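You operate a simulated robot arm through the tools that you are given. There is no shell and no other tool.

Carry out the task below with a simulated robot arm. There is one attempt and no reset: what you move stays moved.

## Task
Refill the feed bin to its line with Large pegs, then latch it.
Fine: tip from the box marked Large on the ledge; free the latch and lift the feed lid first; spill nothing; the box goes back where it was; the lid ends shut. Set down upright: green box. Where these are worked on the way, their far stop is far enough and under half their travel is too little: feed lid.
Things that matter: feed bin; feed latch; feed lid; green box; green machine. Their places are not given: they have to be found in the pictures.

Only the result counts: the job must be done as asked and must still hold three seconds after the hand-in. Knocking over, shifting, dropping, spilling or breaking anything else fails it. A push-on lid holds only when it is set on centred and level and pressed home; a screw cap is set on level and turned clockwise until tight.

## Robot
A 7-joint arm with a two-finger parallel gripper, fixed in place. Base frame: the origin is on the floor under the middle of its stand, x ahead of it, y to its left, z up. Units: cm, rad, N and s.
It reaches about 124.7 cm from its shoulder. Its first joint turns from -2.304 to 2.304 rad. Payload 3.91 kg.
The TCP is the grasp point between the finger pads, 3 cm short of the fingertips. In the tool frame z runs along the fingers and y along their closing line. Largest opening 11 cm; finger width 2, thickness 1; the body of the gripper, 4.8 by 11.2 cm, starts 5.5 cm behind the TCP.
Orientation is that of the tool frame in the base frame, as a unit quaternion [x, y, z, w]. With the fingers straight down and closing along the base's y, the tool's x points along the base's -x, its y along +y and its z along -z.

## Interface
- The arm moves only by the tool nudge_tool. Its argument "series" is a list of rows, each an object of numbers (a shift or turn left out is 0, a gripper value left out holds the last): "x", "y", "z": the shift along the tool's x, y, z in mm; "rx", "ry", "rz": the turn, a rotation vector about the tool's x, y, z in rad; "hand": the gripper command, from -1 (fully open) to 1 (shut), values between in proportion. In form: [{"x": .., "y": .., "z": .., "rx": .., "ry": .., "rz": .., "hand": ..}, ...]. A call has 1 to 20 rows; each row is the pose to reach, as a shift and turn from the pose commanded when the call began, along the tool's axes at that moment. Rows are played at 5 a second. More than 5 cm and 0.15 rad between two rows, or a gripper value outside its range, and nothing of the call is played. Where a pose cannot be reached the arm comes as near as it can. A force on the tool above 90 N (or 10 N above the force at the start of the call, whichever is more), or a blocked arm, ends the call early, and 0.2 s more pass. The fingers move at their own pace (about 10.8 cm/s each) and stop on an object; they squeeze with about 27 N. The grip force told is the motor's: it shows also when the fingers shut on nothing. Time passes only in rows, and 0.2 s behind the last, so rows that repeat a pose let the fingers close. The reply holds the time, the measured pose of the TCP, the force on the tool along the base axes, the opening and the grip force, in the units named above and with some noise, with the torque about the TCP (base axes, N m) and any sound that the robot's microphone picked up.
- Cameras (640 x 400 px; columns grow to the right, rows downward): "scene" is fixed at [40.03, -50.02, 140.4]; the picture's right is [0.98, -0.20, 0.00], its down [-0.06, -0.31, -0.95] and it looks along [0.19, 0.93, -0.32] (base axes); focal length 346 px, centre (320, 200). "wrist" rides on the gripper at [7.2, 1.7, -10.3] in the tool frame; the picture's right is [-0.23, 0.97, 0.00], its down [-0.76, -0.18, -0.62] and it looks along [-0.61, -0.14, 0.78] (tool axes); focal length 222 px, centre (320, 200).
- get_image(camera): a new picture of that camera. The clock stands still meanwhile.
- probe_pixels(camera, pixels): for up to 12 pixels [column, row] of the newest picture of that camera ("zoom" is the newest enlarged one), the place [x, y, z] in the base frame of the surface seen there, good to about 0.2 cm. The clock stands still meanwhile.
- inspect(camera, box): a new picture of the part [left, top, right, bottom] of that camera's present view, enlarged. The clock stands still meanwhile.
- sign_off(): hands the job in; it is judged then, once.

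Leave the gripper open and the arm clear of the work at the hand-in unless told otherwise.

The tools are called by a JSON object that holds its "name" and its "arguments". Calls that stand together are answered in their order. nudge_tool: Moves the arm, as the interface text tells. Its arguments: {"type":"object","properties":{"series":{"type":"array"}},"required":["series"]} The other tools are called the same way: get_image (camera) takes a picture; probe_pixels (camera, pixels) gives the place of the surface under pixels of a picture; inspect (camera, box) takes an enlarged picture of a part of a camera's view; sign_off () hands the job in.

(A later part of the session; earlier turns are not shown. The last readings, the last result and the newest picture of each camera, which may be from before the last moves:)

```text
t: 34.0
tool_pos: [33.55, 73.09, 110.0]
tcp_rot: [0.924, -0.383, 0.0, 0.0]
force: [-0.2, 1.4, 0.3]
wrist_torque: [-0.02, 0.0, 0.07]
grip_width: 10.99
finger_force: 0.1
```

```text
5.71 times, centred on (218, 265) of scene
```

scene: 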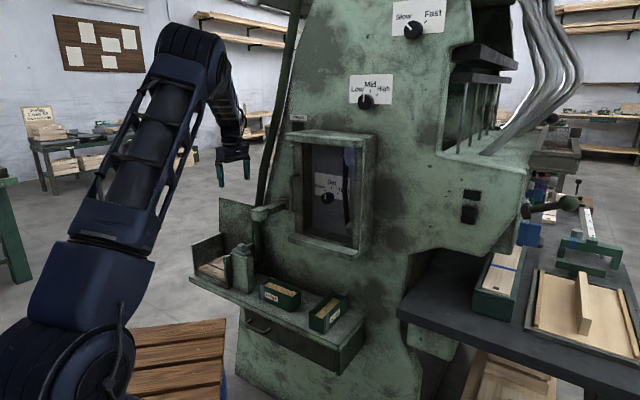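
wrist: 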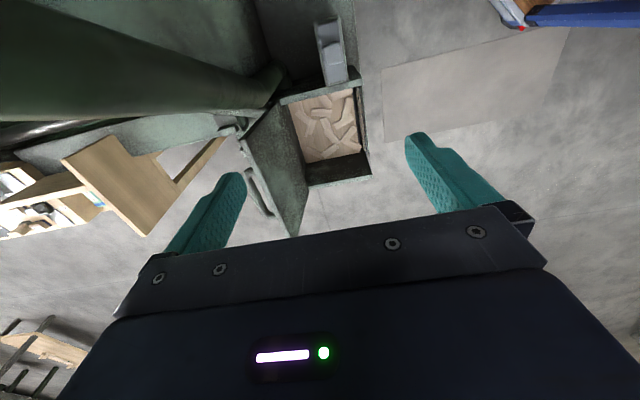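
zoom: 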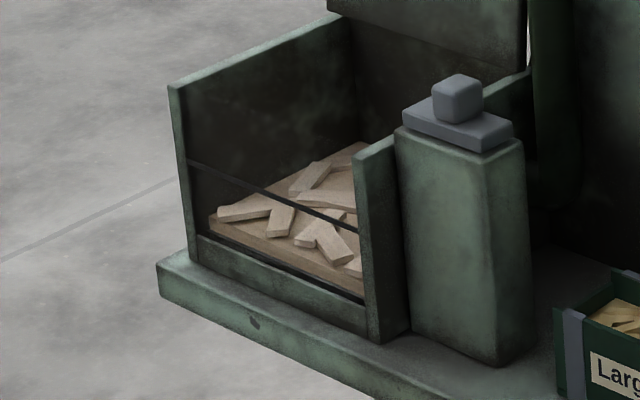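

The bin holds a flat bed of pegs at z≈69.3. I'll probe the line across the window precisely, plus the bin walls and sill.

{"name": "probe_pixels", "arguments": {"camera": "zoom", "pixels": [[235, 179], [260, 189], [285, 201], [310, 213], [200, 164], [330, 222], [280, 270], [200, 245], [180, 88], [358, 158], [260, 240], [300, 175]]}}

{"name": "inspect", "arguments": {"camera": "scene", "box": [203, 250, 228, 280]}}

```text
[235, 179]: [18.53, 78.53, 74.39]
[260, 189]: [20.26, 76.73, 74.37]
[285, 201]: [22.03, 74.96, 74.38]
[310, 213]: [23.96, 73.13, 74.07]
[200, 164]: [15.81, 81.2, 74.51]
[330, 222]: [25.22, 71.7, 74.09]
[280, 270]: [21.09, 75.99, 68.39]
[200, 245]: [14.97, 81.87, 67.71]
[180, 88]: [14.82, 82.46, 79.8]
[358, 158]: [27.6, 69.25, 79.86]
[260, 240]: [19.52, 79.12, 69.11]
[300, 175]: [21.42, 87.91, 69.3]
```

```text
13.33 times, centred on (216, 265) of scene
```

zoom: 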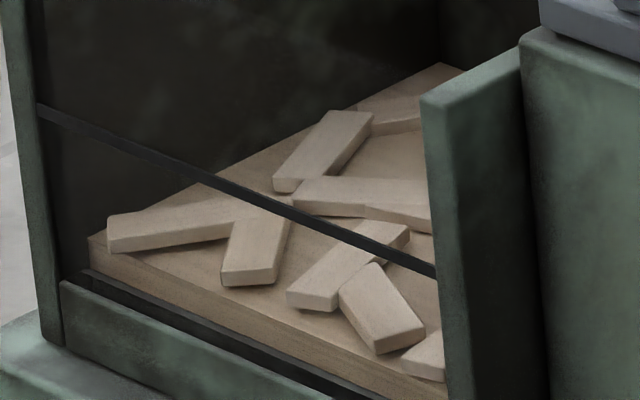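

The fill line is at z≈74.3 and the current bed is at about 69.3. Now for the Large box. I'll back out to the front first, then move right, staying in front of the lever, keeping height.

{"name": "nudge_tool", "arguments": {"series": [{"y": 40, "hand": -1}, {"y": 85}, {"y": 130}, {"y": 174}, {"x": 35, "y": 174}, {"x": 75, "y": 174}, {"x": 115, "y": 174}, {"x": 143, "y": 174}, {"x": 143, "y": 174}]}}

{"name": "nudge_tool", "arguments": {"series": [{"ry": 0.087}, {"ry": 0.175}, {"ry": 0.262}, {"ry": 0.262}]}}

{"name": "get_image", "arguments": {"camera": "wrist"}}

{"name": "get_image", "arguments": {"camera": "scene"}}

```text
t: 36.0
tool_pos: [31.27, 50.71, 110.11]
tcp_rot: [0.924, -0.384, 0.0, -0.001]
force: [0.9, 0.4, -0.5]
wrist_torque: [-0.01, -0.02, 0.01]
grip_width: 11.02
finger_force: 0.0
```

```text
t: 37.0
tool_pos: [31.22, 50.75, 110.06]
tcp_rot: [0.916, -0.38, 0.12, 0.049]
force: [0.3, 0.0, -0.3]
wrist_torque: [-0.01, -0.02, -0.01]
grip_width: 11.0
finger_force: 0.1
```

```text
taken
```

wrist: 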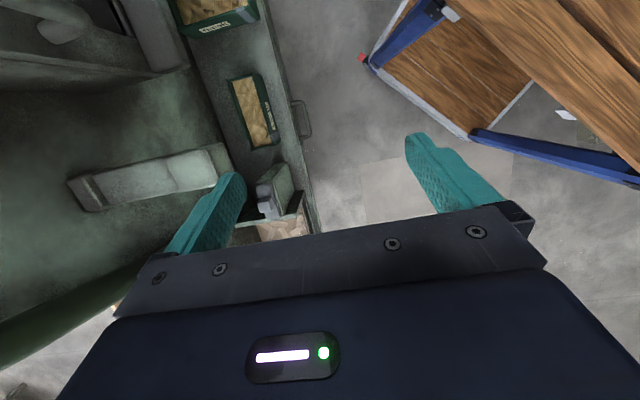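

```text
taken
```

scene: 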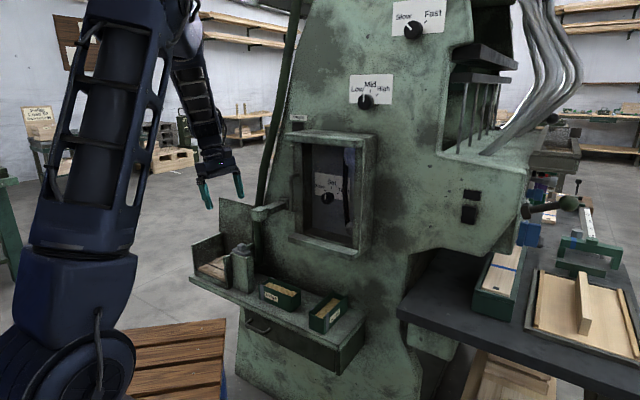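

The wrist view shows the Large box at about (255,110) and the lever at about (150,180). I'll zoom and probe both.

{"name": "inspect", "arguments": {"camera": "wrist", "box": [60, 60, 300, 250]}}

{"name": "probe_pixels", "arguments": {"camera": "zoom", "pixels": [[20, 290], [80, 265], [120, 260], [325, 188], [345, 225], [60, 315], [200, 230], [200, 290], [110, 310], [320, 230], [345, 245], [250, 210]]}}

{"name": "inspect", "arguments": {"camera": "wrist", "box": [210, 60, 310, 160]}}

```text
2.11 times, centred on (180, 155) of wrist
```

zoom: 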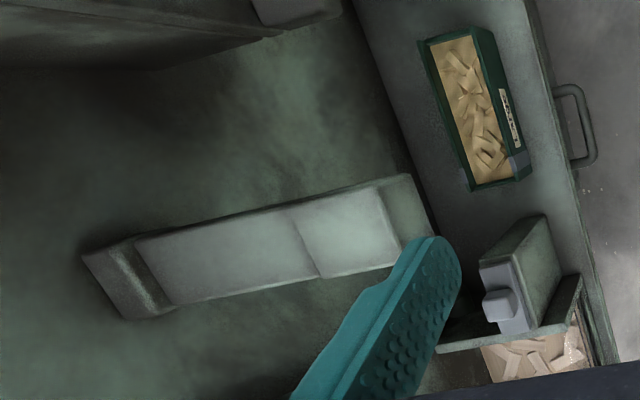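

```text
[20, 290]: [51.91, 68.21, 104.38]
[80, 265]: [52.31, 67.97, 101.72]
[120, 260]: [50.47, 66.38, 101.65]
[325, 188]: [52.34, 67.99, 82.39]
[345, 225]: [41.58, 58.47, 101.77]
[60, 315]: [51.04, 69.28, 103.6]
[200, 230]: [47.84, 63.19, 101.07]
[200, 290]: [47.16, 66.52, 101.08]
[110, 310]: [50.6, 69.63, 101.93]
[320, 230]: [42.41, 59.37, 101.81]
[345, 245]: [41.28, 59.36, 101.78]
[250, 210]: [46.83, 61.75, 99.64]
```

```text
4.00 times, centred on (260, 110) of wrist
```

zoom: 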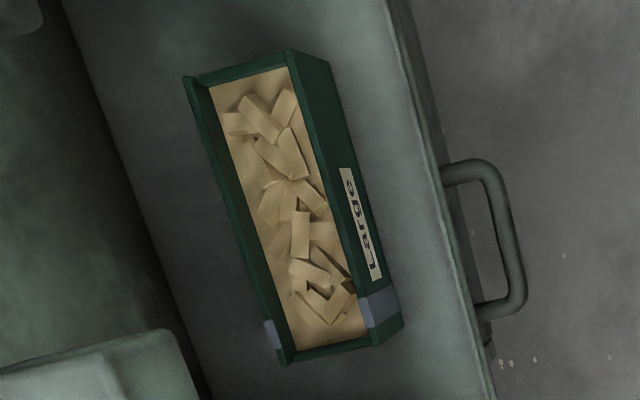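

The lever spans s≈-13.8 to -10.4 at z≈98.5–102, right above the box's left end. I'll approach along a tilted tool axis that stays clear of both the lever and the post. First I'll measure the box and its bands precisely in this zoom.

{"name": "probe_pixels", "arguments": {"camera": "zoom", "pixels": [[190, 82], [289, 54], [285, 355], [376, 340], [270, 325], [275, 345], [363, 295], [373, 325], [390, 300], [300, 210], [245, 270], [335, 200]]}}

{"name": "probe_pixels", "arguments": {"camera": "zoom", "pixels": [[206, 100], [268, 325], [368, 310], [358, 300], [287, 62], [280, 355], [370, 338], [395, 318], [340, 320], [260, 120], [245, 75], [330, 348]]}}

```text
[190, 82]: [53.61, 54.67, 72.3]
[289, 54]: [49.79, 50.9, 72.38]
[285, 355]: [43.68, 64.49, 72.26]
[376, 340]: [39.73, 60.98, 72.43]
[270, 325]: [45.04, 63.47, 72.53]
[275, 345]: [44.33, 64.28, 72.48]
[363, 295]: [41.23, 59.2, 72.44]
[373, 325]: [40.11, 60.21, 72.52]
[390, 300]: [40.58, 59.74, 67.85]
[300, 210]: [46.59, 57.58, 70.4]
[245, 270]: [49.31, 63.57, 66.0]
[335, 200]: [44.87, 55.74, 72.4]
```

```text
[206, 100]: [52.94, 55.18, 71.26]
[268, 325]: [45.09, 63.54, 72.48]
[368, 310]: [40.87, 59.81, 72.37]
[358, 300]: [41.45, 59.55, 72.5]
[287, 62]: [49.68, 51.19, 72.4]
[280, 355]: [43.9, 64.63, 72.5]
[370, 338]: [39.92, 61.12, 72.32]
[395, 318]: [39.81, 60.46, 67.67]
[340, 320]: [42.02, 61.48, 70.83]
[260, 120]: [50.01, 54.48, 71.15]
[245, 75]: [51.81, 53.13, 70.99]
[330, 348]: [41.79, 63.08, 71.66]
```

The box axis is aligned with the ledge. The bands are at s≈-13.5, with outer faces at t≈70.9 and 76.9 (6 cm wide). Before descending in front of the ledge, I'll check the height of the wooden bench and the ledge front.

{"name": "probe_pixels", "arguments": {"camera": "scene", "pixels": [[180, 330], [220, 325], [150, 350], [250, 310], [300, 340], [335, 370], [260, 325], [190, 277], [345, 345]]}}

{"name": "probe_pixels", "arguments": {"camera": "wrist", "pixels": [[440, 60], [560, 60], [600, 110], [400, 30], [305, 115], [290, 100]]}}

```text
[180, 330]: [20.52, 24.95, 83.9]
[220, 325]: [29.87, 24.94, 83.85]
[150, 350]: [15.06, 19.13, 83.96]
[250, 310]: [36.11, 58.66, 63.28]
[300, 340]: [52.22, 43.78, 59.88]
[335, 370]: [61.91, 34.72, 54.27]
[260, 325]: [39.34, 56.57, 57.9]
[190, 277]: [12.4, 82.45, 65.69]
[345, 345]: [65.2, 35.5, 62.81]
```

```text
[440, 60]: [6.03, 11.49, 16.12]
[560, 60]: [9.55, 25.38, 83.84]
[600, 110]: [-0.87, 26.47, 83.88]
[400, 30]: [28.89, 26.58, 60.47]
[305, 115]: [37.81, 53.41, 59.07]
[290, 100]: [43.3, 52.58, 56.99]
```

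The table top is at z=84 but over 20 cm from the path. I'll descend in front of the ledge to hover height (z≈79), still at t≈58.

{"name": "nudge_tool", "arguments": {"series": [{"x": -14, "z": 42, "hand": -1}, {"x": -29, "z": 85}, {"x": -43, "z": 127}, {"x": -57, "z": 170}, {"x": -72, "z": 212}, {"x": -86, "z": 254}, {"x": -100, "z": 296}, {"x": -100, "z": 296}]}}

{"name": "get_image", "arguments": {"camera": "scene"}}

{"name": "get_image", "arguments": {"camera": "wrist"}}

```text
t: 38.8
tool_pos: [29.76, 52.25, 78.89]
tcp_rot: [0.916, -0.38, 0.12, 0.05]
force: [-0.5, 0.1, -0.2]
wrist_torque: [0.0, -0.01, 0.03]
grip_width: 11.01
finger_force: 0.0
```

```text
taken
```

scene: 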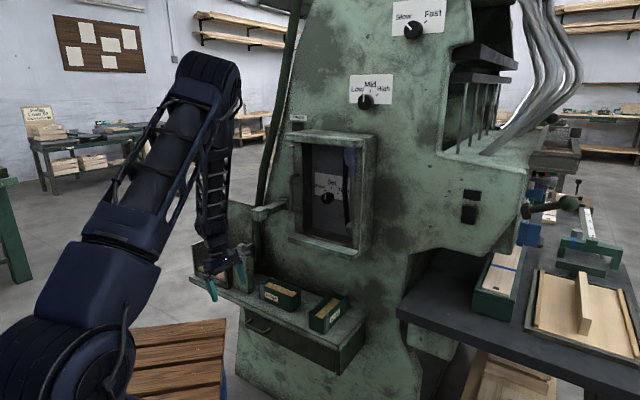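

```text
taken
```

wrist: 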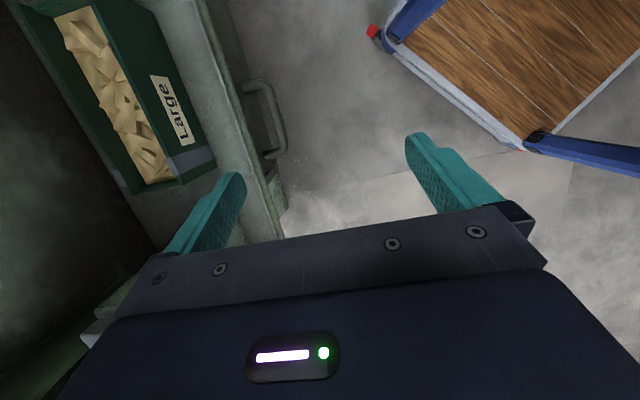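

The path is clear. I'll slide in towards the machine (tool -y) above the box, in two stages.

{"name": "nudge_tool", "arguments": {"series": [{"y": -25, "hand": -1}, {"y": -50}, {"y": -75}, {"y": -95}, {"y": -95}]}}

{"name": "inspect", "arguments": {"camera": "scene", "box": [150, 60, 360, 340]}}

```text
t: 40.0
tool_pos: [36.56, 58.83, 78.89]
tcp_rot: [0.916, -0.379, 0.121, 0.05]
force: [0.6, 0.0, -0.2]
wrist_torque: [0.0, -0.03, 0.03]
grip_width: 10.97
finger_force: 0.1
```

```text
1.43 times, centred on (255, 200) of scene
```

zoom: 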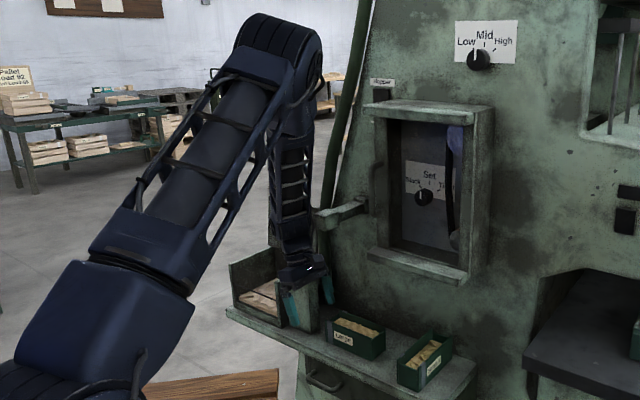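

{"name": "inspect", "arguments": {"camera": "scene", "box": [215, 150, 305, 300]}}

{"name": "get_image", "arguments": {"camera": "wrist"}}

```text
2.67 times, centred on (260, 225) of scene
```

zoom: 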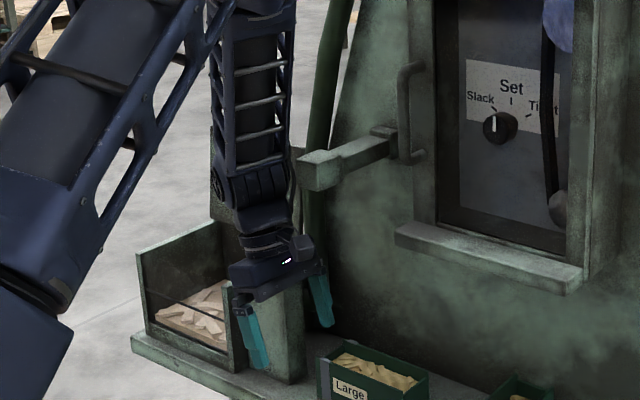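

```text
taken
```

wrist: 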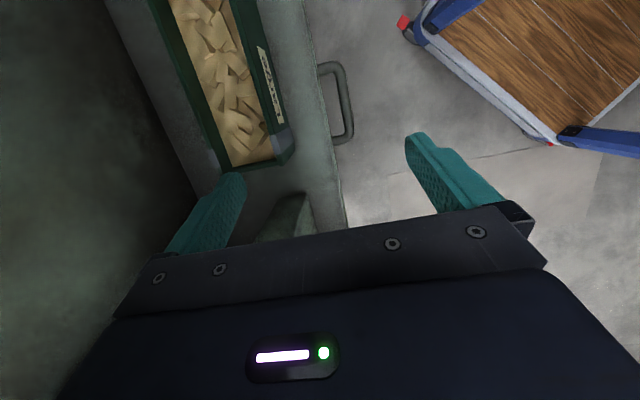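

The wrist looks close to the lever tip in this view at about (298,180). I'll probe both to measure the real gap.

{"name": "probe_pixels", "arguments": {"camera": "zoom", "pixels": [[288, 185], [285, 200], [290, 140], [285, 100], [300, 175], [298, 155], [315, 185], [280, 180], [305, 245], [270, 190], [292, 60], [225, 190]]}}

```text
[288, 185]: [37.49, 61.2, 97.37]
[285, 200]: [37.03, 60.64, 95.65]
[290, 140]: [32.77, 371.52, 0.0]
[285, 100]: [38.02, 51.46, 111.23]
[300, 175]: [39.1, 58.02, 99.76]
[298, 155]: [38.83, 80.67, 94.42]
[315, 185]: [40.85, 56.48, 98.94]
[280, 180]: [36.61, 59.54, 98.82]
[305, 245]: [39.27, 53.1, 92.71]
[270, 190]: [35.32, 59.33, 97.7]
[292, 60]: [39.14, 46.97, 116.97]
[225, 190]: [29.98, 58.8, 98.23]
```

The gap at the wrist is about 3 cm now, but the forearm leans towards the lever higher up. Before going further I need to know where the forearm really is, so I'll probe it.

{"name": "probe_pixels", "arguments": {"camera": "zoom", "pixels": [[225, 30], [288, 30], [222, 100], [284, 120], [255, 100], [255, 60], [222, 150], [285, 150], [255, 165], [255, 215], [235, 215], [285, 215]]}}

{"name": "inspect", "arguments": {"camera": "scene", "box": [170, 40, 290, 220]}}

```text
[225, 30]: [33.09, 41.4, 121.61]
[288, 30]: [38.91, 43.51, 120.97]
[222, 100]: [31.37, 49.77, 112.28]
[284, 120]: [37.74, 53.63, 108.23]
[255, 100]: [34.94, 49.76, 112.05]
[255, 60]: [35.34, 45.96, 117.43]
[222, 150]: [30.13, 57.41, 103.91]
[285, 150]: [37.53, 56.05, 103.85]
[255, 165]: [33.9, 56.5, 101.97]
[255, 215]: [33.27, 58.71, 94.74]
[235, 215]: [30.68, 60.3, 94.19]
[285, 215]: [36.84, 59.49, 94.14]
```

```text
2.22 times, centred on (230, 130) of scene
```

zoom: 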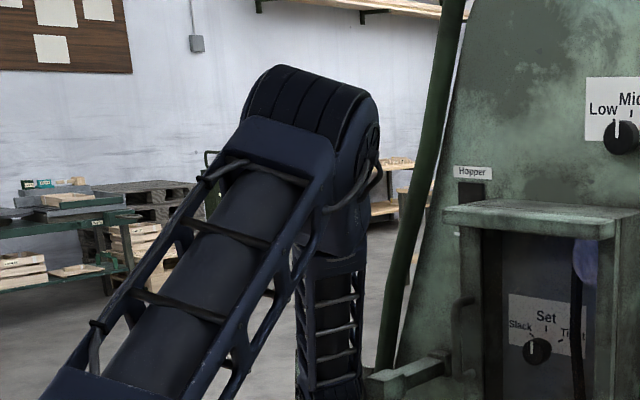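

Measured, the forearm leans so far towards the robot that descending here would drive it into the lever. So I'm changing the plan and won't grip from here. First I'll back out to the front, then look at what lies behind the box. The idea is to swing the box's left end back a little, so it can be gripped with the arm leaning in from the front.

{"name": "nudge_tool", "arguments": {"series": [{"y": 30, "hand": -1}, {"y": 60}, {"y": 90}, {"y": 120}, {"y": 150}, {"y": 150}]}}

{"name": "inspect", "arguments": {"camera": "scene", "box": [240, 220, 370, 340]}}

{"name": "probe_pixels", "arguments": {"camera": "zoom", "pixels": [[190, 130], [225, 150], [270, 170], [240, 130], [290, 120], [330, 165], [180, 100], [260, 60], [250, 75], [290, 85], [400, 110], [262, 78]]}}

```text
t: 41.4
tool_pos: [26.14, 48.27, 78.93]
tcp_rot: [0.916, -0.38, 0.121, 0.05]
force: [-0.3, 0.3, -0.8]
wrist_torque: [0.05, -0.02, 0.02]
grip_width: 11.01
finger_force: 0.0
```

```text
3.33 times, centred on (305, 280) of scene
```

zoom: 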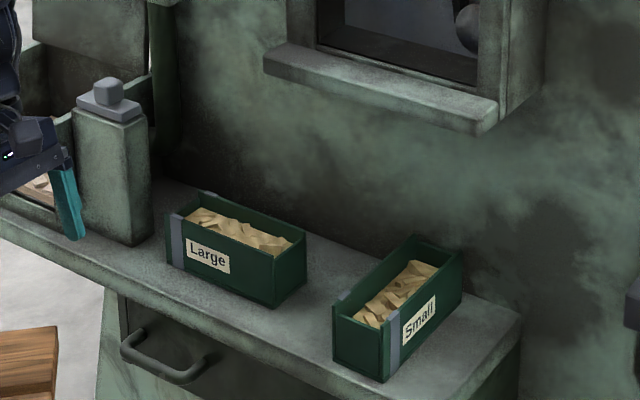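

```text
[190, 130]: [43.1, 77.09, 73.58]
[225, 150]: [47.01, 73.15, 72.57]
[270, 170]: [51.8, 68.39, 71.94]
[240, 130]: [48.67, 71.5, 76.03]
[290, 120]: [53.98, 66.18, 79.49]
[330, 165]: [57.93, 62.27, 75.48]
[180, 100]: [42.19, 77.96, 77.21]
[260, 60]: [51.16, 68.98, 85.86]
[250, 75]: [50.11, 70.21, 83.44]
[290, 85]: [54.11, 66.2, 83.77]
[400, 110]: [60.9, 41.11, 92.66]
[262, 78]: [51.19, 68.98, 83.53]
```

The machine wall is vertical at t=85, leaving about 8 cm behind the box. I'll check the window sill's edges too.

{"name": "probe_pixels", "arguments": {"camera": "zoom", "pixels": [[268, 72], [268, 60], [290, 45], [300, 80], [300, 84], [480, 127], [480, 120], [275, 75], [60, 200], [150, 330], [180, 360], [210, 355]]}}

```text
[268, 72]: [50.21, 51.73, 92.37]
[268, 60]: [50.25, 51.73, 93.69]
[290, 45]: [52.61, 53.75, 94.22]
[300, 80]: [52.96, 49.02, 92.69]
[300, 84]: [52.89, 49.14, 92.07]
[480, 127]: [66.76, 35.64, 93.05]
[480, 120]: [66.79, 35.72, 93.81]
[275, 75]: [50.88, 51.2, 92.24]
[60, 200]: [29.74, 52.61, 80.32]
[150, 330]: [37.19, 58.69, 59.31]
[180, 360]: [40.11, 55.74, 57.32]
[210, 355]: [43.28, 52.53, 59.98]
```

The sill's left end is at s≈-1.1, t≥72, z 92–94. I'll reorient for pushing: level the tool, turn it 90°, then lean it 30° so the fingers point down and towards the machine, with the fingers closed.

{"name": "nudge_tool", "arguments": {"series": [{"ry": -0.131, "hand": 1}, {"ry": -0.262}, {"ry": -0.262}]}}

{"name": "nudge_tool", "arguments": {"series": [{"rz": 0.143, "hand": 1}, {"rz": 0.286}, {"rz": 0.428}, {"rz": 0.571}, {"rz": 0.714}, {"rz": 0.857}, {"rz": 1.0}, {"rz": 1.142}, {"rz": 1.285}, {"rz": 1.428}, {"rz": 1.571}, {"rz": 1.571}]}}

{"name": "nudge_tool", "arguments": {"series": [{"ry": -0.131, "hand": 1}, {"ry": -0.262}, {"ry": -0.393}, {"ry": -0.524}, {"ry": -0.524}]}}

{"name": "get_image", "arguments": {"camera": "scene"}}

{"name": "get_image", "arguments": {"camera": "wrist"}}

```text
t: 42.2
tool_pos: [26.02, 48.32, 78.99]
tcp_rot: [0.924, -0.382, -0.001, -0.001]
force: [0.5, 0.1, -0.5]
wrist_torque: [0.01, -0.06, -0.02]
grip_width: 0.0
finger_force: 27.6
```

```text
t: 44.8
tool_pos: [26.13, 48.31, 78.91]
tcp_rot: [-0.382, 0.924, 0.0, 0.0]
force: [0.1, -0.3, -0.2]
wrist_torque: [-0.05, 0.02, -0.01]
grip_width: 0.0
finger_force: 27.0
```

```text
t: 46.0
tool_pos: [25.94, 48.22, 78.79]
tcp_rot: [-0.37, 0.892, 0.1, 0.24]
force: [0.0, 0.2, 0.5]
wrist_torque: [-0.01, 0.03, 0.0]
grip_width: 0.0
finger_force: 26.9
```

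```text
taken
```

scene: 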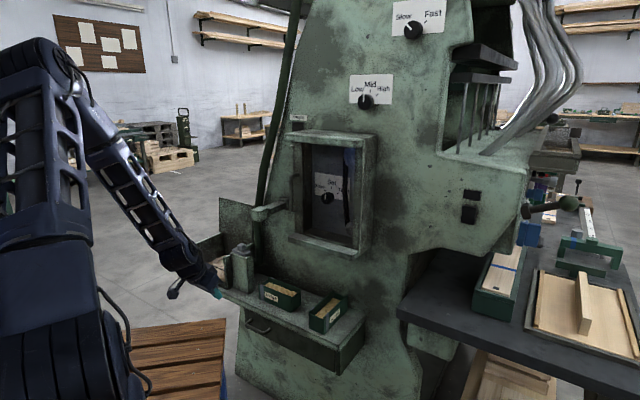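

```text
taken
```

wrist: 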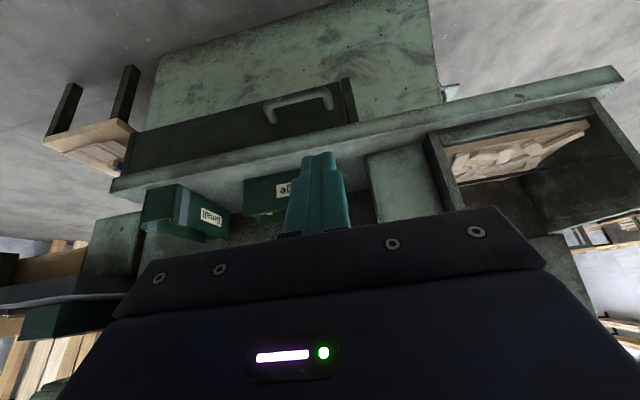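

The pushing pose looks right, with the closed fingers in front of the ledge. I'll move to just in front of the box's left part (tip at s≈-12.5, t≈67.5, z≈68.6).

{"name": "nudge_tool", "arguments": {"series": [{"x": -20, "y": -8, "z": 33, "hand": 1}, {"x": -40, "y": -16, "z": 67}, {"x": -60, "y": -24, "z": 100}, {"x": -79, "y": -32.5, "z": 133.6}, {"x": -79, "y": -32.5, "z": 133.6}]}}

{"name": "inspect", "arguments": {"camera": "scene", "box": [220, 220, 350, 340]}}

{"name": "get_image", "arguments": {"camera": "wrist"}}

```text
t: 47.2
tool_pos: [37.96, 55.61, 71.37]
tcp_rot: [-0.37, 0.892, 0.1, 0.24]
force: [-0.4, -0.4, 0.3]
wrist_torque: [0.01, 0.0, 0.04]
grip_width: 0.01
finger_force: 26.7
```

```text
3.33 times, centred on (285, 280) of scene
```

zoom: 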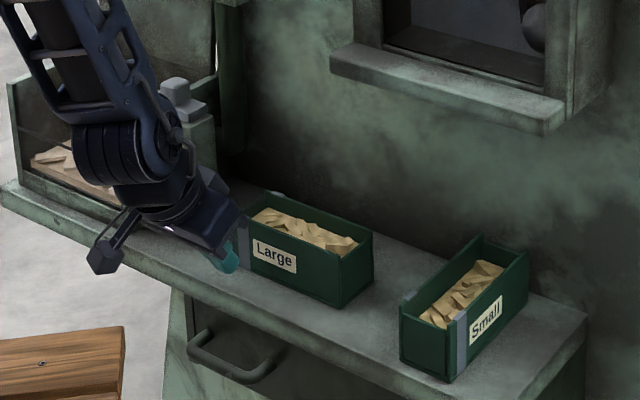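

```text
taken
```

wrist: 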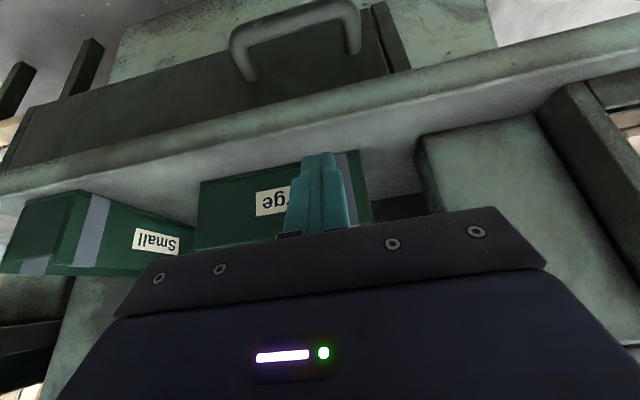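

The tip is just in front of the Large box's left end. I'll push straight towards the machine in small steps. Contact should come after about 2.5 cm, and I'll look again after about 2.5 cm of actual push.

{"name": "nudge_tool", "arguments": {"series": [{"x": -9, "z": 5, "hand": 1}, {"x": -17, "z": 10}, {"x": -23, "z": 13}, {"x": -29, "z": 16.5}, {"x": -34.6, "z": 20}, {"x": -39, "z": 22.5}, {"x": -43.3, "z": 25}, {"x": -43.3, "z": 25}]}}

{"name": "inspect", "arguments": {"camera": "scene", "box": [220, 220, 350, 340]}}

```text
t: 49.0
tool_pos: [41.49, 59.08, 71.23]
tcp_rot: [-0.369, 0.893, 0.099, 0.239]
force: [-0.6, 0.1, -0.1]
wrist_torque: [0.0, 0.0, 0.02]
grip_width: 0.0
finger_force: 26.9
```

```text
3.33 times, centred on (285, 280) of scene
```

zoom: 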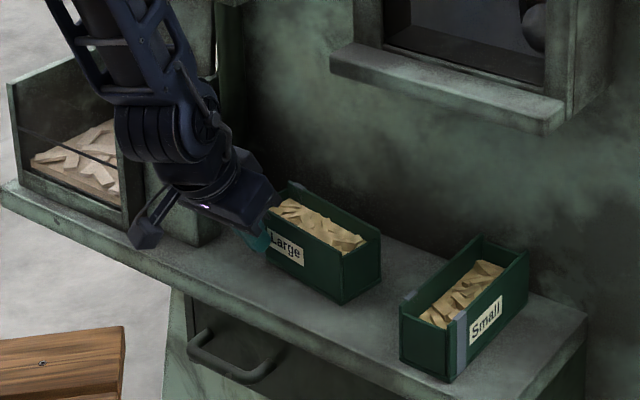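

The left end is swinging back and nothing spilled. I'll push about 3 cm more.

{"name": "nudge_tool", "arguments": {"series": [{"x": -4.3, "z": 2.5, "hand": 1}, {"x": -8.7, "z": 5}, {"x": -13, "z": 7.5}, {"x": -17.3, "z": 10}, {"x": -21.7, "z": 12.5}, {"x": -26, "z": 15}, {"x": -26, "z": 15}]}}

{"name": "inspect", "arguments": {"camera": "scene", "box": [220, 220, 350, 340]}}

{"name": "probe_pixels", "arguments": {"camera": "zoom", "pixels": [[290, 185], [352, 262], [383, 235], [345, 300], [300, 262], [325, 198], [365, 240], [283, 205], [340, 255], [383, 280]]}}

```text
t: 50.6
tool_pos: [43.51, 61.13, 71.29]
tcp_rot: [-0.37, 0.892, 0.099, 0.24]
force: [0.0, -0.5, -0.4]
wrist_torque: [-0.03, -0.01, 0.0]
grip_width: 0.0
finger_force: 27.2
```

```text
3.33 times, centred on (285, 280) of scene
```

zoom: 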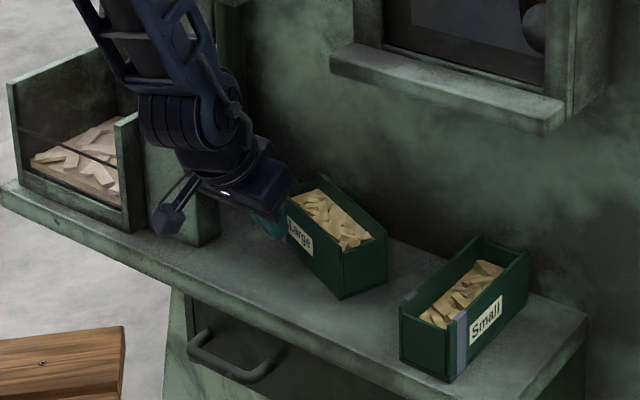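

```text
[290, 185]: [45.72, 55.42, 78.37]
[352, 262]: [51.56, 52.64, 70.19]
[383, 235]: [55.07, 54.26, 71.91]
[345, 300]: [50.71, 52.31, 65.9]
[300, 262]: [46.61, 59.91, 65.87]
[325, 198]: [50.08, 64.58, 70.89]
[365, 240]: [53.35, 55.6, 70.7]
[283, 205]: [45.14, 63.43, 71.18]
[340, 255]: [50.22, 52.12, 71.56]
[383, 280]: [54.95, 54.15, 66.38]
```

The box has turned about 21°. To avoid slipping off the end as it turns further, I'll back off slightly, shift 2.5 cm right, and push again.

{"name": "nudge_tool", "arguments": {"series": [{"x": 8.7, "z": -5, "hand": 1}, {"x": 17.3, "z": -10}, {"x": 17.3, "y": -12, "z": -10}, {"x": 17.3, "y": -24, "z": -10}, {"x": 10, "y": -24, "z": -6}, {"x": 3, "y": -24, "z": -2}, {"x": -3, "y": -24, "z": 2}, {"x": -9, "y": -24, "z": 5}, {"x": -14, "y": -24, "z": 8}, {"x": -14, "y": -24, "z": 8}]}}

{"name": "inspect", "arguments": {"camera": "scene", "box": [220, 220, 350, 340]}}

```text
t: 52.8
tool_pos: [46.43, 60.73, 71.43]
tcp_rot: [-0.37, 0.892, 0.101, 0.241]
force: [-0.8, -1.0, -0.1]
wrist_torque: [-0.03, 0.0, 0.02]
grip_width: 0.0
finger_force: 27.5
```

```text
3.33 times, centred on (285, 280) of scene
```

zoom: 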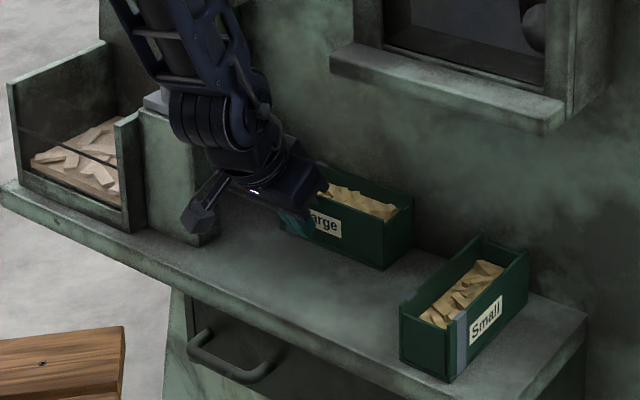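

The box moved back more than it turned. I'll measure its pose now.

{"name": "probe_pixels", "arguments": {"camera": "zoom", "pixels": [[412, 200], [385, 222], [385, 267], [330, 180], [412, 245], [345, 215], [400, 215], [345, 195], [322, 183], [360, 260]]}}

{"name": "get_image", "arguments": {"camera": "wrist"}}

```text
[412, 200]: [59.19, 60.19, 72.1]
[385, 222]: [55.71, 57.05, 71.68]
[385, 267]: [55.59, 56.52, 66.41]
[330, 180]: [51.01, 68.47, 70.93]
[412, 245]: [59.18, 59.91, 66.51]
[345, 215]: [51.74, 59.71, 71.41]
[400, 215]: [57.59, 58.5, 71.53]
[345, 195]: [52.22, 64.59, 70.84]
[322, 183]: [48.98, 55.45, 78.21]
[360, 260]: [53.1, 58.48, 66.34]
```

```text
taken
```

wrist: 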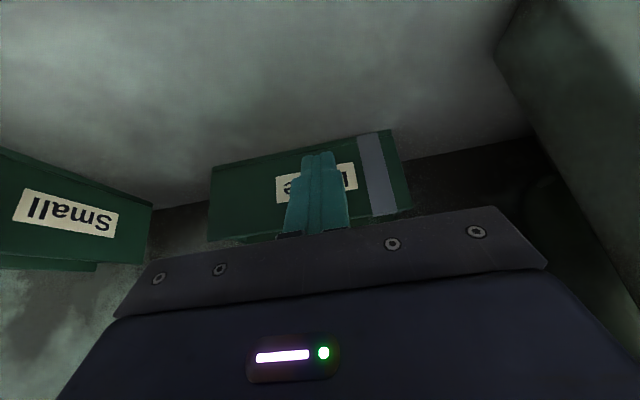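

The box has ended up back against the wall (t≈79.5–85), square to it, with nothing spilled. To turn it I'll now hook the inside of its front wall near the right end with the closed fingertip, above the pegs, and draw that end forward. First I'll back off and up.

{"name": "nudge_tool", "arguments": {"series": [{"x": 13, "z": -7.5, "hand": 1}, {"x": 26, "z": -15}, {"x": 25, "z": -50}, {"x": 24.5, "z": -85}, {"x": 24.5, "z": -113}, {"x": 24.5, "z": -113}]}}

{"name": "nudge_tool", "arguments": {"series": [{"ry": -0.0875, "hand": 1}, {"ry": -0.175}, {"ry": -0.175}]}}

{"name": "inspect", "arguments": {"camera": "scene", "box": [220, 200, 350, 320]}}

```text
t: 54.2
tool_pos: [40.86, 55.05, 79.82]
tcp_rot: [-0.369, 0.892, 0.099, 0.239]
force: [0.3, -0.1, 0.5]
wrist_torque: [-0.02, 0.0, -0.01]
grip_width: 0.0
finger_force: 26.9
```

```text
t: 55.0
tool_pos: [40.84, 55.24, 79.74]
tcp_rot: [-0.36, 0.868, 0.132, 0.316]
force: [0.0, 0.1, 0.6]
wrist_torque: [0.0, -0.04, 0.03]
grip_width: 0.01
finger_force: 27.3
```

```text
3.33 times, centred on (285, 260) of scene
```

zoom: 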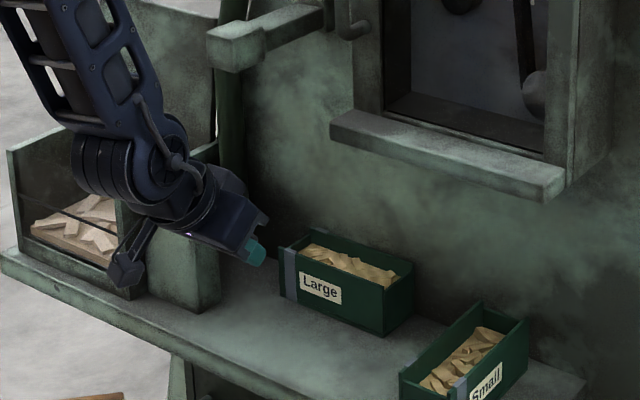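

I'll measure the box's present corners and the peg heights near its right end.

{"name": "probe_pixels", "arguments": {"camera": "zoom", "pixels": [[282, 244], [386, 292], [412, 266], [310, 233], [340, 265], [390, 275], [380, 270], [370, 268], [360, 250], [384, 335], [281, 290], [350, 277]]}}

```text
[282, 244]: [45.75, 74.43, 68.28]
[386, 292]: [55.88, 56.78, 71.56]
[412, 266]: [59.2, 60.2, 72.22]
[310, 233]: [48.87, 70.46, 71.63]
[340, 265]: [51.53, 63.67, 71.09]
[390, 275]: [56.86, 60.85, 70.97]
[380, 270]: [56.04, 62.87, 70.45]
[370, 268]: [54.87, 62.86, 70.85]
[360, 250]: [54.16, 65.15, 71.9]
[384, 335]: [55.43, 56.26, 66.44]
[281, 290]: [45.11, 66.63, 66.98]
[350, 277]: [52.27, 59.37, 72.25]
```

The box front face is at t≈79.0, back at t≈84.5, rim z=72.4 and pegs up to about 71.1. I'll move the fingertip above the inside of the front wall near the right end (s≈-3).

{"name": "nudge_tool", "arguments": {"series": [{"y": -36, "hand": 1}, {"y": -72}, {"x": -27, "y": -72, "z": 28}, {"x": -55, "y": -72, "z": 56}, {"x": -82.7, "y": -72, "z": 85}, {"x": -82.7, "y": -72, "z": 85}]}}

{"name": "inspect", "arguments": {"camera": "scene", "box": [220, 160, 380, 320]}}

{"name": "get_image", "arguments": {"camera": "wrist"}}

```text
t: 56.4
tool_pos: [54.29, 58.46, 78.71]
tcp_rot: [-0.359, 0.868, 0.131, 0.316]
force: [0.1, 0.4, -0.8]
wrist_torque: [-0.01, -0.01, -0.01]
grip_width: 0.0
finger_force: 26.9
```

```text
2.50 times, centred on (300, 240) of scene
```

zoom: 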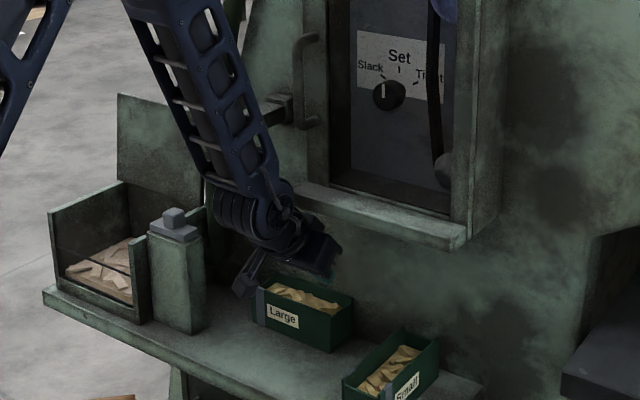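

```text
taken
```

wrist: 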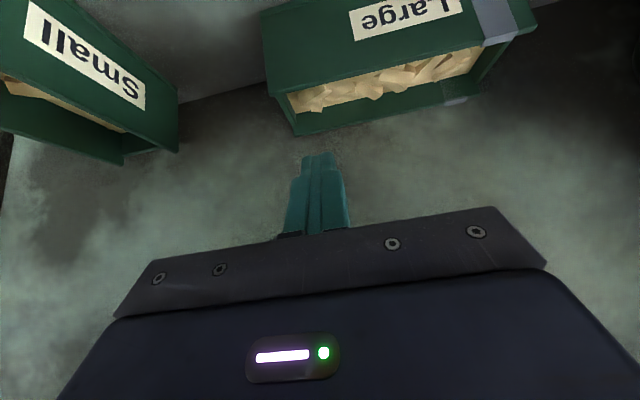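

The tip is above the box's right part. I'll lower it straight down so it dips about 0.9 cm below the rim, staying above the pegs.

{"name": "nudge_tool", "arguments": {"series": [{"x": 9, "z": 11, "hand": 1}, {"x": 18, "z": 21.5}, {"x": 23, "z": 27.5}, {"x": 26, "z": 31}, {"x": 27.5, "z": 32.7}, {"x": 27.5, "z": 32.7}]}}

{"name": "inspect", "arguments": {"camera": "scene", "box": [260, 230, 340, 310]}}

{"name": "get_image", "arguments": {"camera": "wrist"}}

```text
t: 57.8
tool_pos: [54.31, 58.45, 74.44]
tcp_rot: [-0.36, 0.868, 0.131, 0.316]
force: [0.3, 0.6, 1.3]
wrist_torque: [0.0, -0.03, -0.01]
grip_width: 0.02
finger_force: 26.6
```

```text
5.00 times, centred on (300, 270) of scene
```

zoom: 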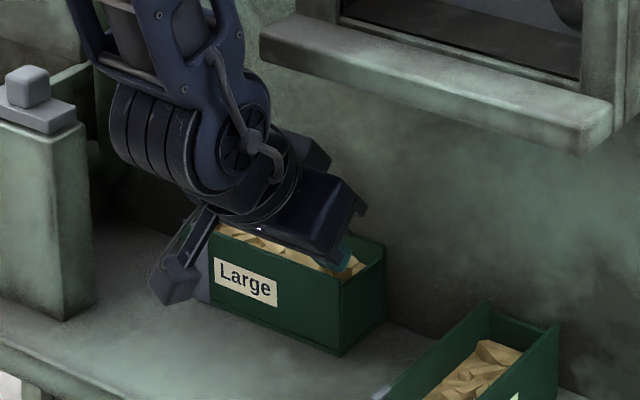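

```text
taken
```

wrist: 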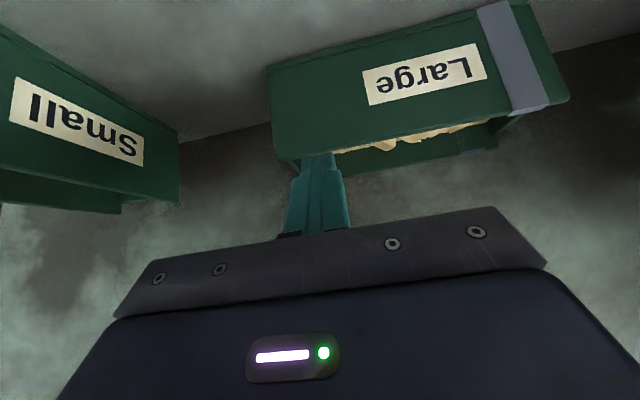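

The tip is inside the front wall near the right end with almost no force. I'll draw it forward 3 cm slowly and check.

{"name": "nudge_tool", "arguments": {"series": [{"x": 3.8, "z": -3.2, "hand": 1}, {"x": 7.7, "z": -6.4}, {"x": 11.5, "z": -9.6}, {"x": 15.3, "z": -12.9}, {"x": 19.1, "z": -16.1}, {"x": 23, "z": -19.3}, {"x": 23, "z": -19.3}]}}

{"name": "inspect", "arguments": {"camera": "scene", "box": [240, 230, 340, 320]}}

```text
t: 59.4
tool_pos: [52.24, 56.13, 74.43]
tcp_rot: [-0.36, 0.868, 0.131, 0.317]
force: [0.7, -0.2, 1.1]
wrist_torque: [-0.03, -0.02, 0.01]
grip_width: 0.02
finger_force: 27.0
```

```text
4.44 times, centred on (290, 275) of scene
```

zoom: 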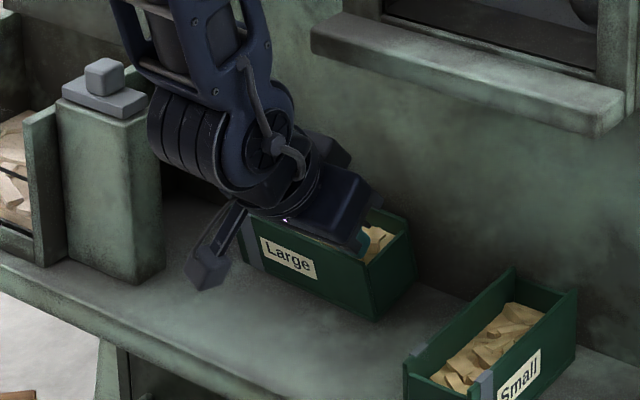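

It works: the right end is coming forward. I'll draw another 3.5 cm.

{"name": "nudge_tool", "arguments": {"series": [{"x": 3.8, "z": -3.2, "hand": 1}, {"x": 7.7, "z": -6.4}, {"x": 11.5, "z": -9.6}, {"x": 15.3, "z": -12.9}, {"x": 19.1, "z": -16.1}, {"x": 23, "z": -19.3}, {"x": 26.8, "z": -22.5}, {"x": 26.8, "z": -22.5}]}}

{"name": "inspect", "arguments": {"camera": "scene", "box": [240, 230, 340, 320]}}

```text
t: 61.2
tool_pos: [49.65, 53.67, 74.34]
tcp_rot: [-0.359, 0.868, 0.131, 0.317]
force: [-0.3, -0.6, -0.7]
wrist_torque: [-0.01, 0.0, -0.02]
grip_width: 0.0
finger_force: 27.1
```

```text
4.44 times, centred on (290, 275) of scene
```

zoom: 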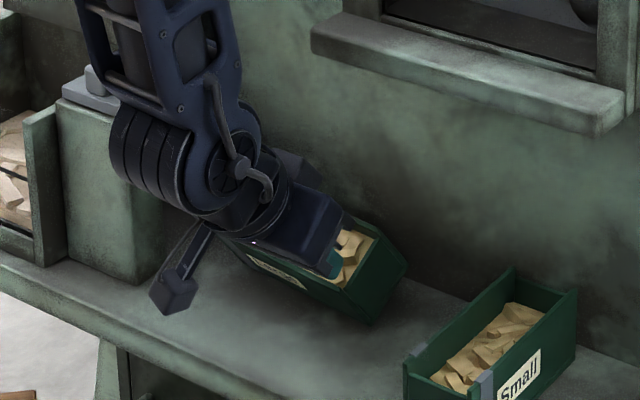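

The box looks tilted in this view. I'm stopping to look closely.

{"name": "inspect", "arguments": {"camera": "scene", "box": [280, 260, 340, 310]}}

{"name": "get_image", "arguments": {"camera": "wrist"}}

{"name": "probe_pixels", "arguments": {"camera": "zoom", "pixels": [[320, 180], [345, 230], [390, 110], [440, 150], [350, 300], [300, 200], [360, 200], [250, 200], [400, 220], [330, 130]]}}

```text
8.00 times, centred on (310, 285) of scene
```

zoom: 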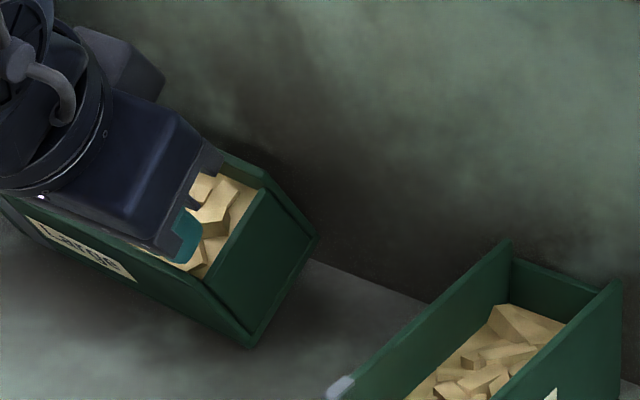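

```text
taken
```

wrist: 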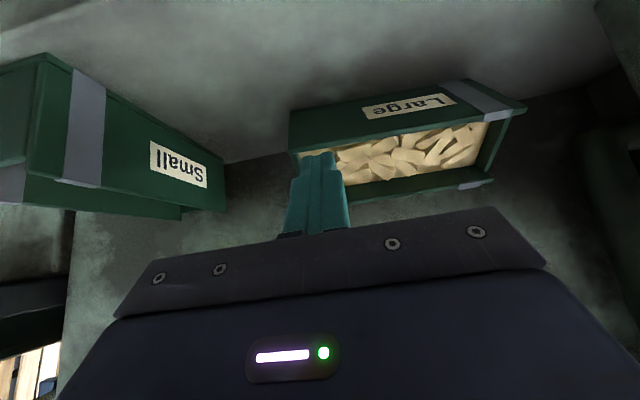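

```text
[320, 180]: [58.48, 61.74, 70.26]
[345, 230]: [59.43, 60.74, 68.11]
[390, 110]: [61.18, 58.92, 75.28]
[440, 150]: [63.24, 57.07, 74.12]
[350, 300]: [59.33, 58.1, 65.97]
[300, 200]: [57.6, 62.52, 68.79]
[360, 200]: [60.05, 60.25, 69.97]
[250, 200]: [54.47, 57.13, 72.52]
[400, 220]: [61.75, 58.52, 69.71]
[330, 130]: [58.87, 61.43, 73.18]
```

The box has rolled forward about its front edge: friction on the ledge is high and I pulled at the rim. The pegs are still inside. I'll measure the tilt before deciding how to set it back.

{"name": "probe_pixels", "arguments": {"camera": "zoom", "pixels": [[262, 198], [307, 238], [249, 335], [212, 285], [255, 270], [230, 170], [150, 280], [100, 260], [60, 240], [208, 215], [215, 250], [180, 300]]}}

```text
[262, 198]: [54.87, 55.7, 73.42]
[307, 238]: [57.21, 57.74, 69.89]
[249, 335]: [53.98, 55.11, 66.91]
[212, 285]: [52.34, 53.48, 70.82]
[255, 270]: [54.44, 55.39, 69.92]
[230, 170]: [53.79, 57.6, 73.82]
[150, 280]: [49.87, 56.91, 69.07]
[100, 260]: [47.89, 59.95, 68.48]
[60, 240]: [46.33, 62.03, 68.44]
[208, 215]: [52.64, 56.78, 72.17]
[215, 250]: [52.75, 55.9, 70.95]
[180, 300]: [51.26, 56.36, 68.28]
```

It's rolled about 35°, just short of its balance angle, and leaning on my fingertip. I'll let it down by moving the tip slowly back towards the wall, so it follows and settles upright.

{"name": "nudge_tool", "arguments": {"series": [{"x": -1.2, "z": 1.0, "hand": 1}, {"x": -2.3, "z": 1.9}, {"x": -3.8, "z": 3.2}, {"x": -5.4, "z": 4.5}, {"x": -6.9, "z": 5.8}, {"x": -8.4, "z": 7.1}, {"x": -10, "z": 8.4}, {"x": -11.5, "z": 9.6}, {"x": -11.5, "z": 9.6}]}}

{"name": "inspect", "arguments": {"camera": "scene", "box": [280, 260, 340, 310]}}

{"name": "get_image", "arguments": {"camera": "wrist"}}

```text
t: 63.2
tool_pos: [50.83, 54.87, 74.34]
tcp_rot: [-0.359, 0.868, 0.131, 0.316]
force: [-0.2, -0.5, 0.9]
wrist_torque: [-0.02, -0.04, 0.0]
grip_width: 0.0
finger_force: 27.4
```

```text
8.00 times, centred on (310, 285) of scene
```

zoom: 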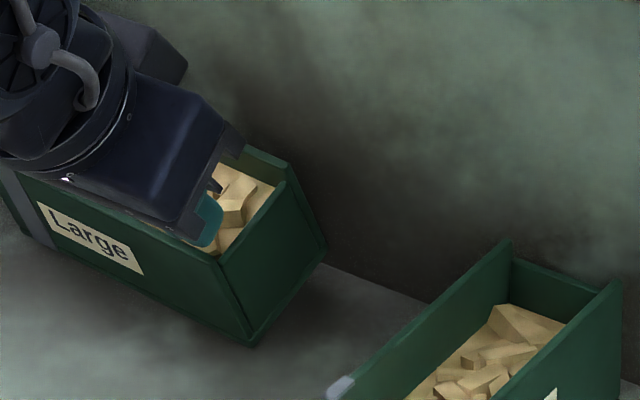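

```text
taken
```

wrist: 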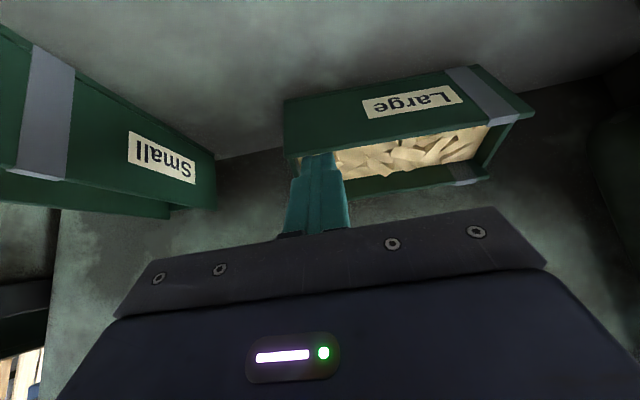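

The box is coming down smoothly. I'll keep moving back slowly until it sits flat.

{"name": "nudge_tool", "arguments": {"series": [{"x": -1.2, "z": 1.0, "hand": 1}, {"x": -2.3, "z": 1.9}, {"x": -3.8, "z": 3.2}, {"x": -5.4, "z": 4.5}, {"x": -6.9, "z": 5.8}, {"x": -8.4, "z": 7.1}, {"x": -10, "z": 8.4}, {"x": -11.5, "z": 9.6}, {"x": -13, "z": 10.9}, {"x": -14.5, "z": 12.2}, {"x": -14.5, "z": 12.2}]}}

{"name": "inspect", "arguments": {"camera": "scene", "box": [270, 255, 330, 305]}}

{"name": "get_image", "arguments": {"camera": "wrist"}}

```text
t: 65.6
tool_pos: [52.1, 56.21, 74.45]
tcp_rot: [-0.36, 0.868, 0.13, 0.317]
force: [-0.9, -0.2, 1.7]
wrist_torque: [-0.03, -0.01, -0.02]
grip_width: 0.0
finger_force: 26.8
```

```text
8.00 times, centred on (300, 280) of scene
```

zoom: 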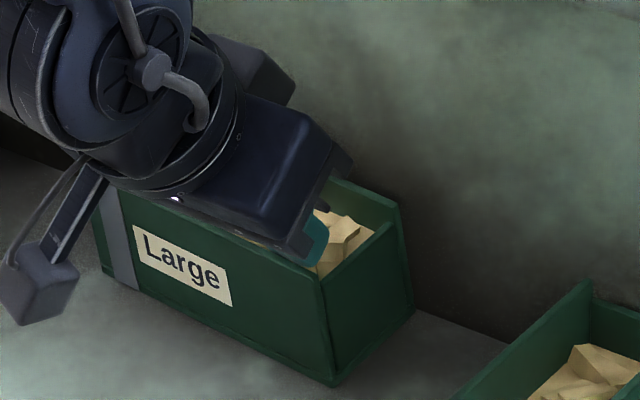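

```text
taken
```

wrist: 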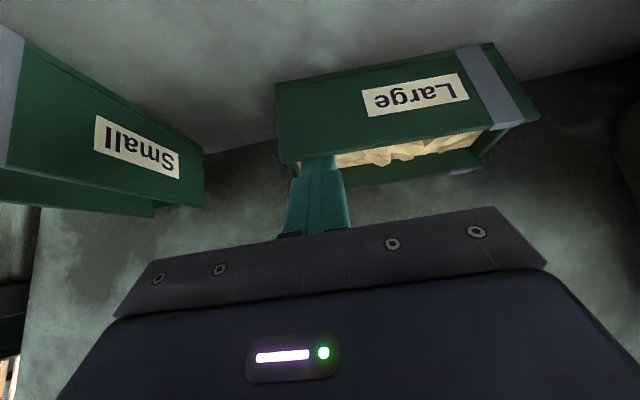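

{"name": "nudge_tool", "arguments": {"series": [{"x": -1.5, "z": 1.3, "hand": 1}, {"x": -3, "z": 2.6}, {"x": -4.6, "z": 3.9}, {"x": -6.1, "z": 5.1}, {"x": -7.7, "z": 6.4}, {"x": -7.7, "z": 6.4}]}}

{"name": "inspect", "arguments": {"camera": "scene", "box": [270, 255, 330, 305]}}

{"name": "probe_pixels", "arguments": {"camera": "zoom", "pixels": [[322, 285], [396, 215], [333, 370], [405, 310], [110, 200], [200, 230], [270, 330], [130, 270], [350, 190], [360, 230], [340, 260], [335, 300]]}}

```text
t: 67.0
tool_pos: [52.89, 56.96, 74.44]
tcp_rot: [-0.359, 0.868, 0.131, 0.316]
force: [0.1, 0.9, 1.3]
wrist_torque: [0.03, -0.02, -0.02]
grip_width: 0.01
finger_force: 26.5
```

```text
8.00 times, centred on (300, 280) of scene
```

zoom: 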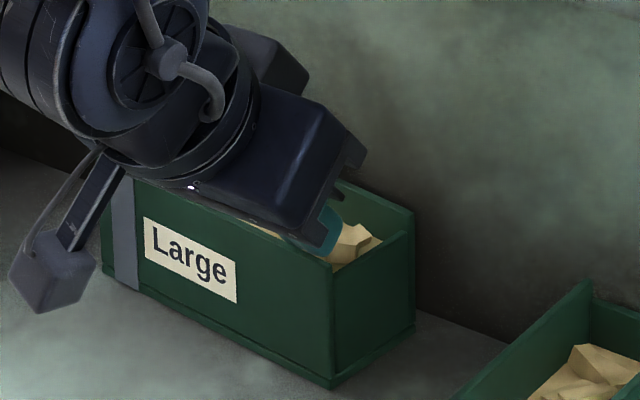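

```text
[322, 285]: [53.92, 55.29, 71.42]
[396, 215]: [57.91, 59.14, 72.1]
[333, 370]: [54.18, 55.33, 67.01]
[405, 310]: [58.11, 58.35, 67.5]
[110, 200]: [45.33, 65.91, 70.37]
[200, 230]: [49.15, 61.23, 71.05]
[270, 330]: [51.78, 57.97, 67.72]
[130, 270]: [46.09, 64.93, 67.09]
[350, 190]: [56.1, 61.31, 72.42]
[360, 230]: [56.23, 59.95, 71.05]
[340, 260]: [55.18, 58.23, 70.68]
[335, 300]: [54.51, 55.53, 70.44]
```

The box is upright again with all pegs in. Pulling at the rim tips it, so I'll use a firmer method: pinch the right end wall between the fingers (one inside above the pegs, one outside), raise that end a few millimetres, and swing it forward about its left end. First I'll lift the tip out, open slightly, and position over the end wall.

{"name": "nudge_tool", "arguments": {"series": [{"x": -13, "z": -15, "hand": 1}, {"x": -26, "z": -31}, {"x": -26, "z": -31, "hand": 0.45}, {"x": -30, "y": -10, "z": -27, "hand": 0.45}, {"x": -33.7, "y": -19.3, "z": -24.5}, {"x": -33.7, "y": -19.3, "z": -24.5}]}}

{"name": "inspect", "arguments": {"camera": "scene", "box": [260, 230, 340, 310]}}

{"name": "get_image", "arguments": {"camera": "wrist"}}

```text
t: 68.4
tool_pos: [54.96, 56.28, 78.46]
tcp_rot: [-0.36, 0.868, 0.131, 0.317]
force: [-0.2, -0.5, -0.3]
wrist_torque: [0.0, 0.02, -0.02]
grip_width: 3.03
finger_force: 0.0
```

```text
5.00 times, centred on (300, 270) of scene
```

zoom: 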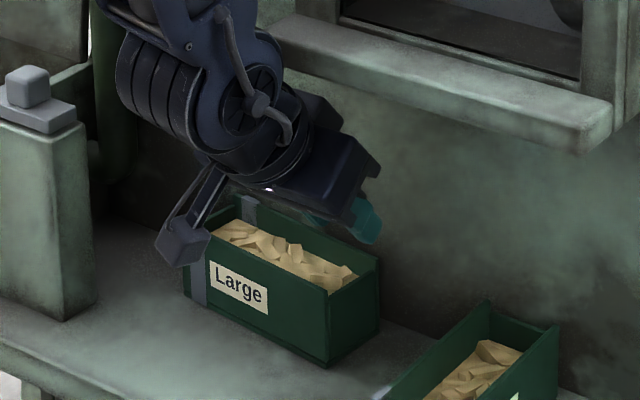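

```text
taken
```

wrist: 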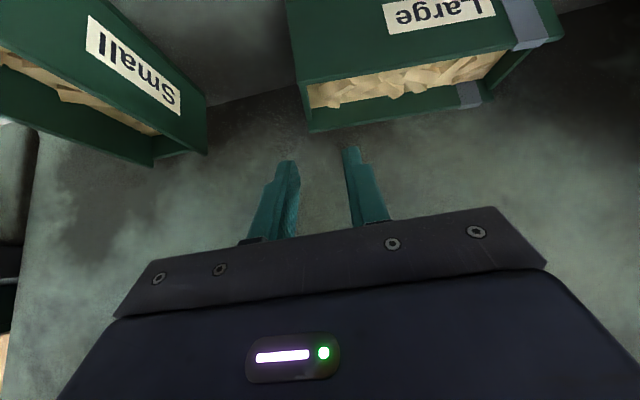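

The fingers are above the right end. I'll re-measure the box pose from this clear view.

{"name": "probe_pixels", "arguments": {"camera": "zoom", "pixels": [[329, 297], [378, 262], [330, 360], [378, 315], [188, 240], [240, 200], [345, 280], [350, 270], [355, 285], [290, 262], [186, 290], [320, 270]]}}

```text
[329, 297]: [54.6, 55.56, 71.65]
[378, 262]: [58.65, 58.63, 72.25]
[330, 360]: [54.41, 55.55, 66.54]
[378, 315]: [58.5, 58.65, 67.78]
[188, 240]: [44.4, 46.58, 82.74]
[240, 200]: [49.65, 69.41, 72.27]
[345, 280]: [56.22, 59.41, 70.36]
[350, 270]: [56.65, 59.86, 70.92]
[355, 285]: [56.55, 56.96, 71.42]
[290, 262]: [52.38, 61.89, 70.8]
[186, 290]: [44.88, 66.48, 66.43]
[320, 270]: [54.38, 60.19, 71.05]
```

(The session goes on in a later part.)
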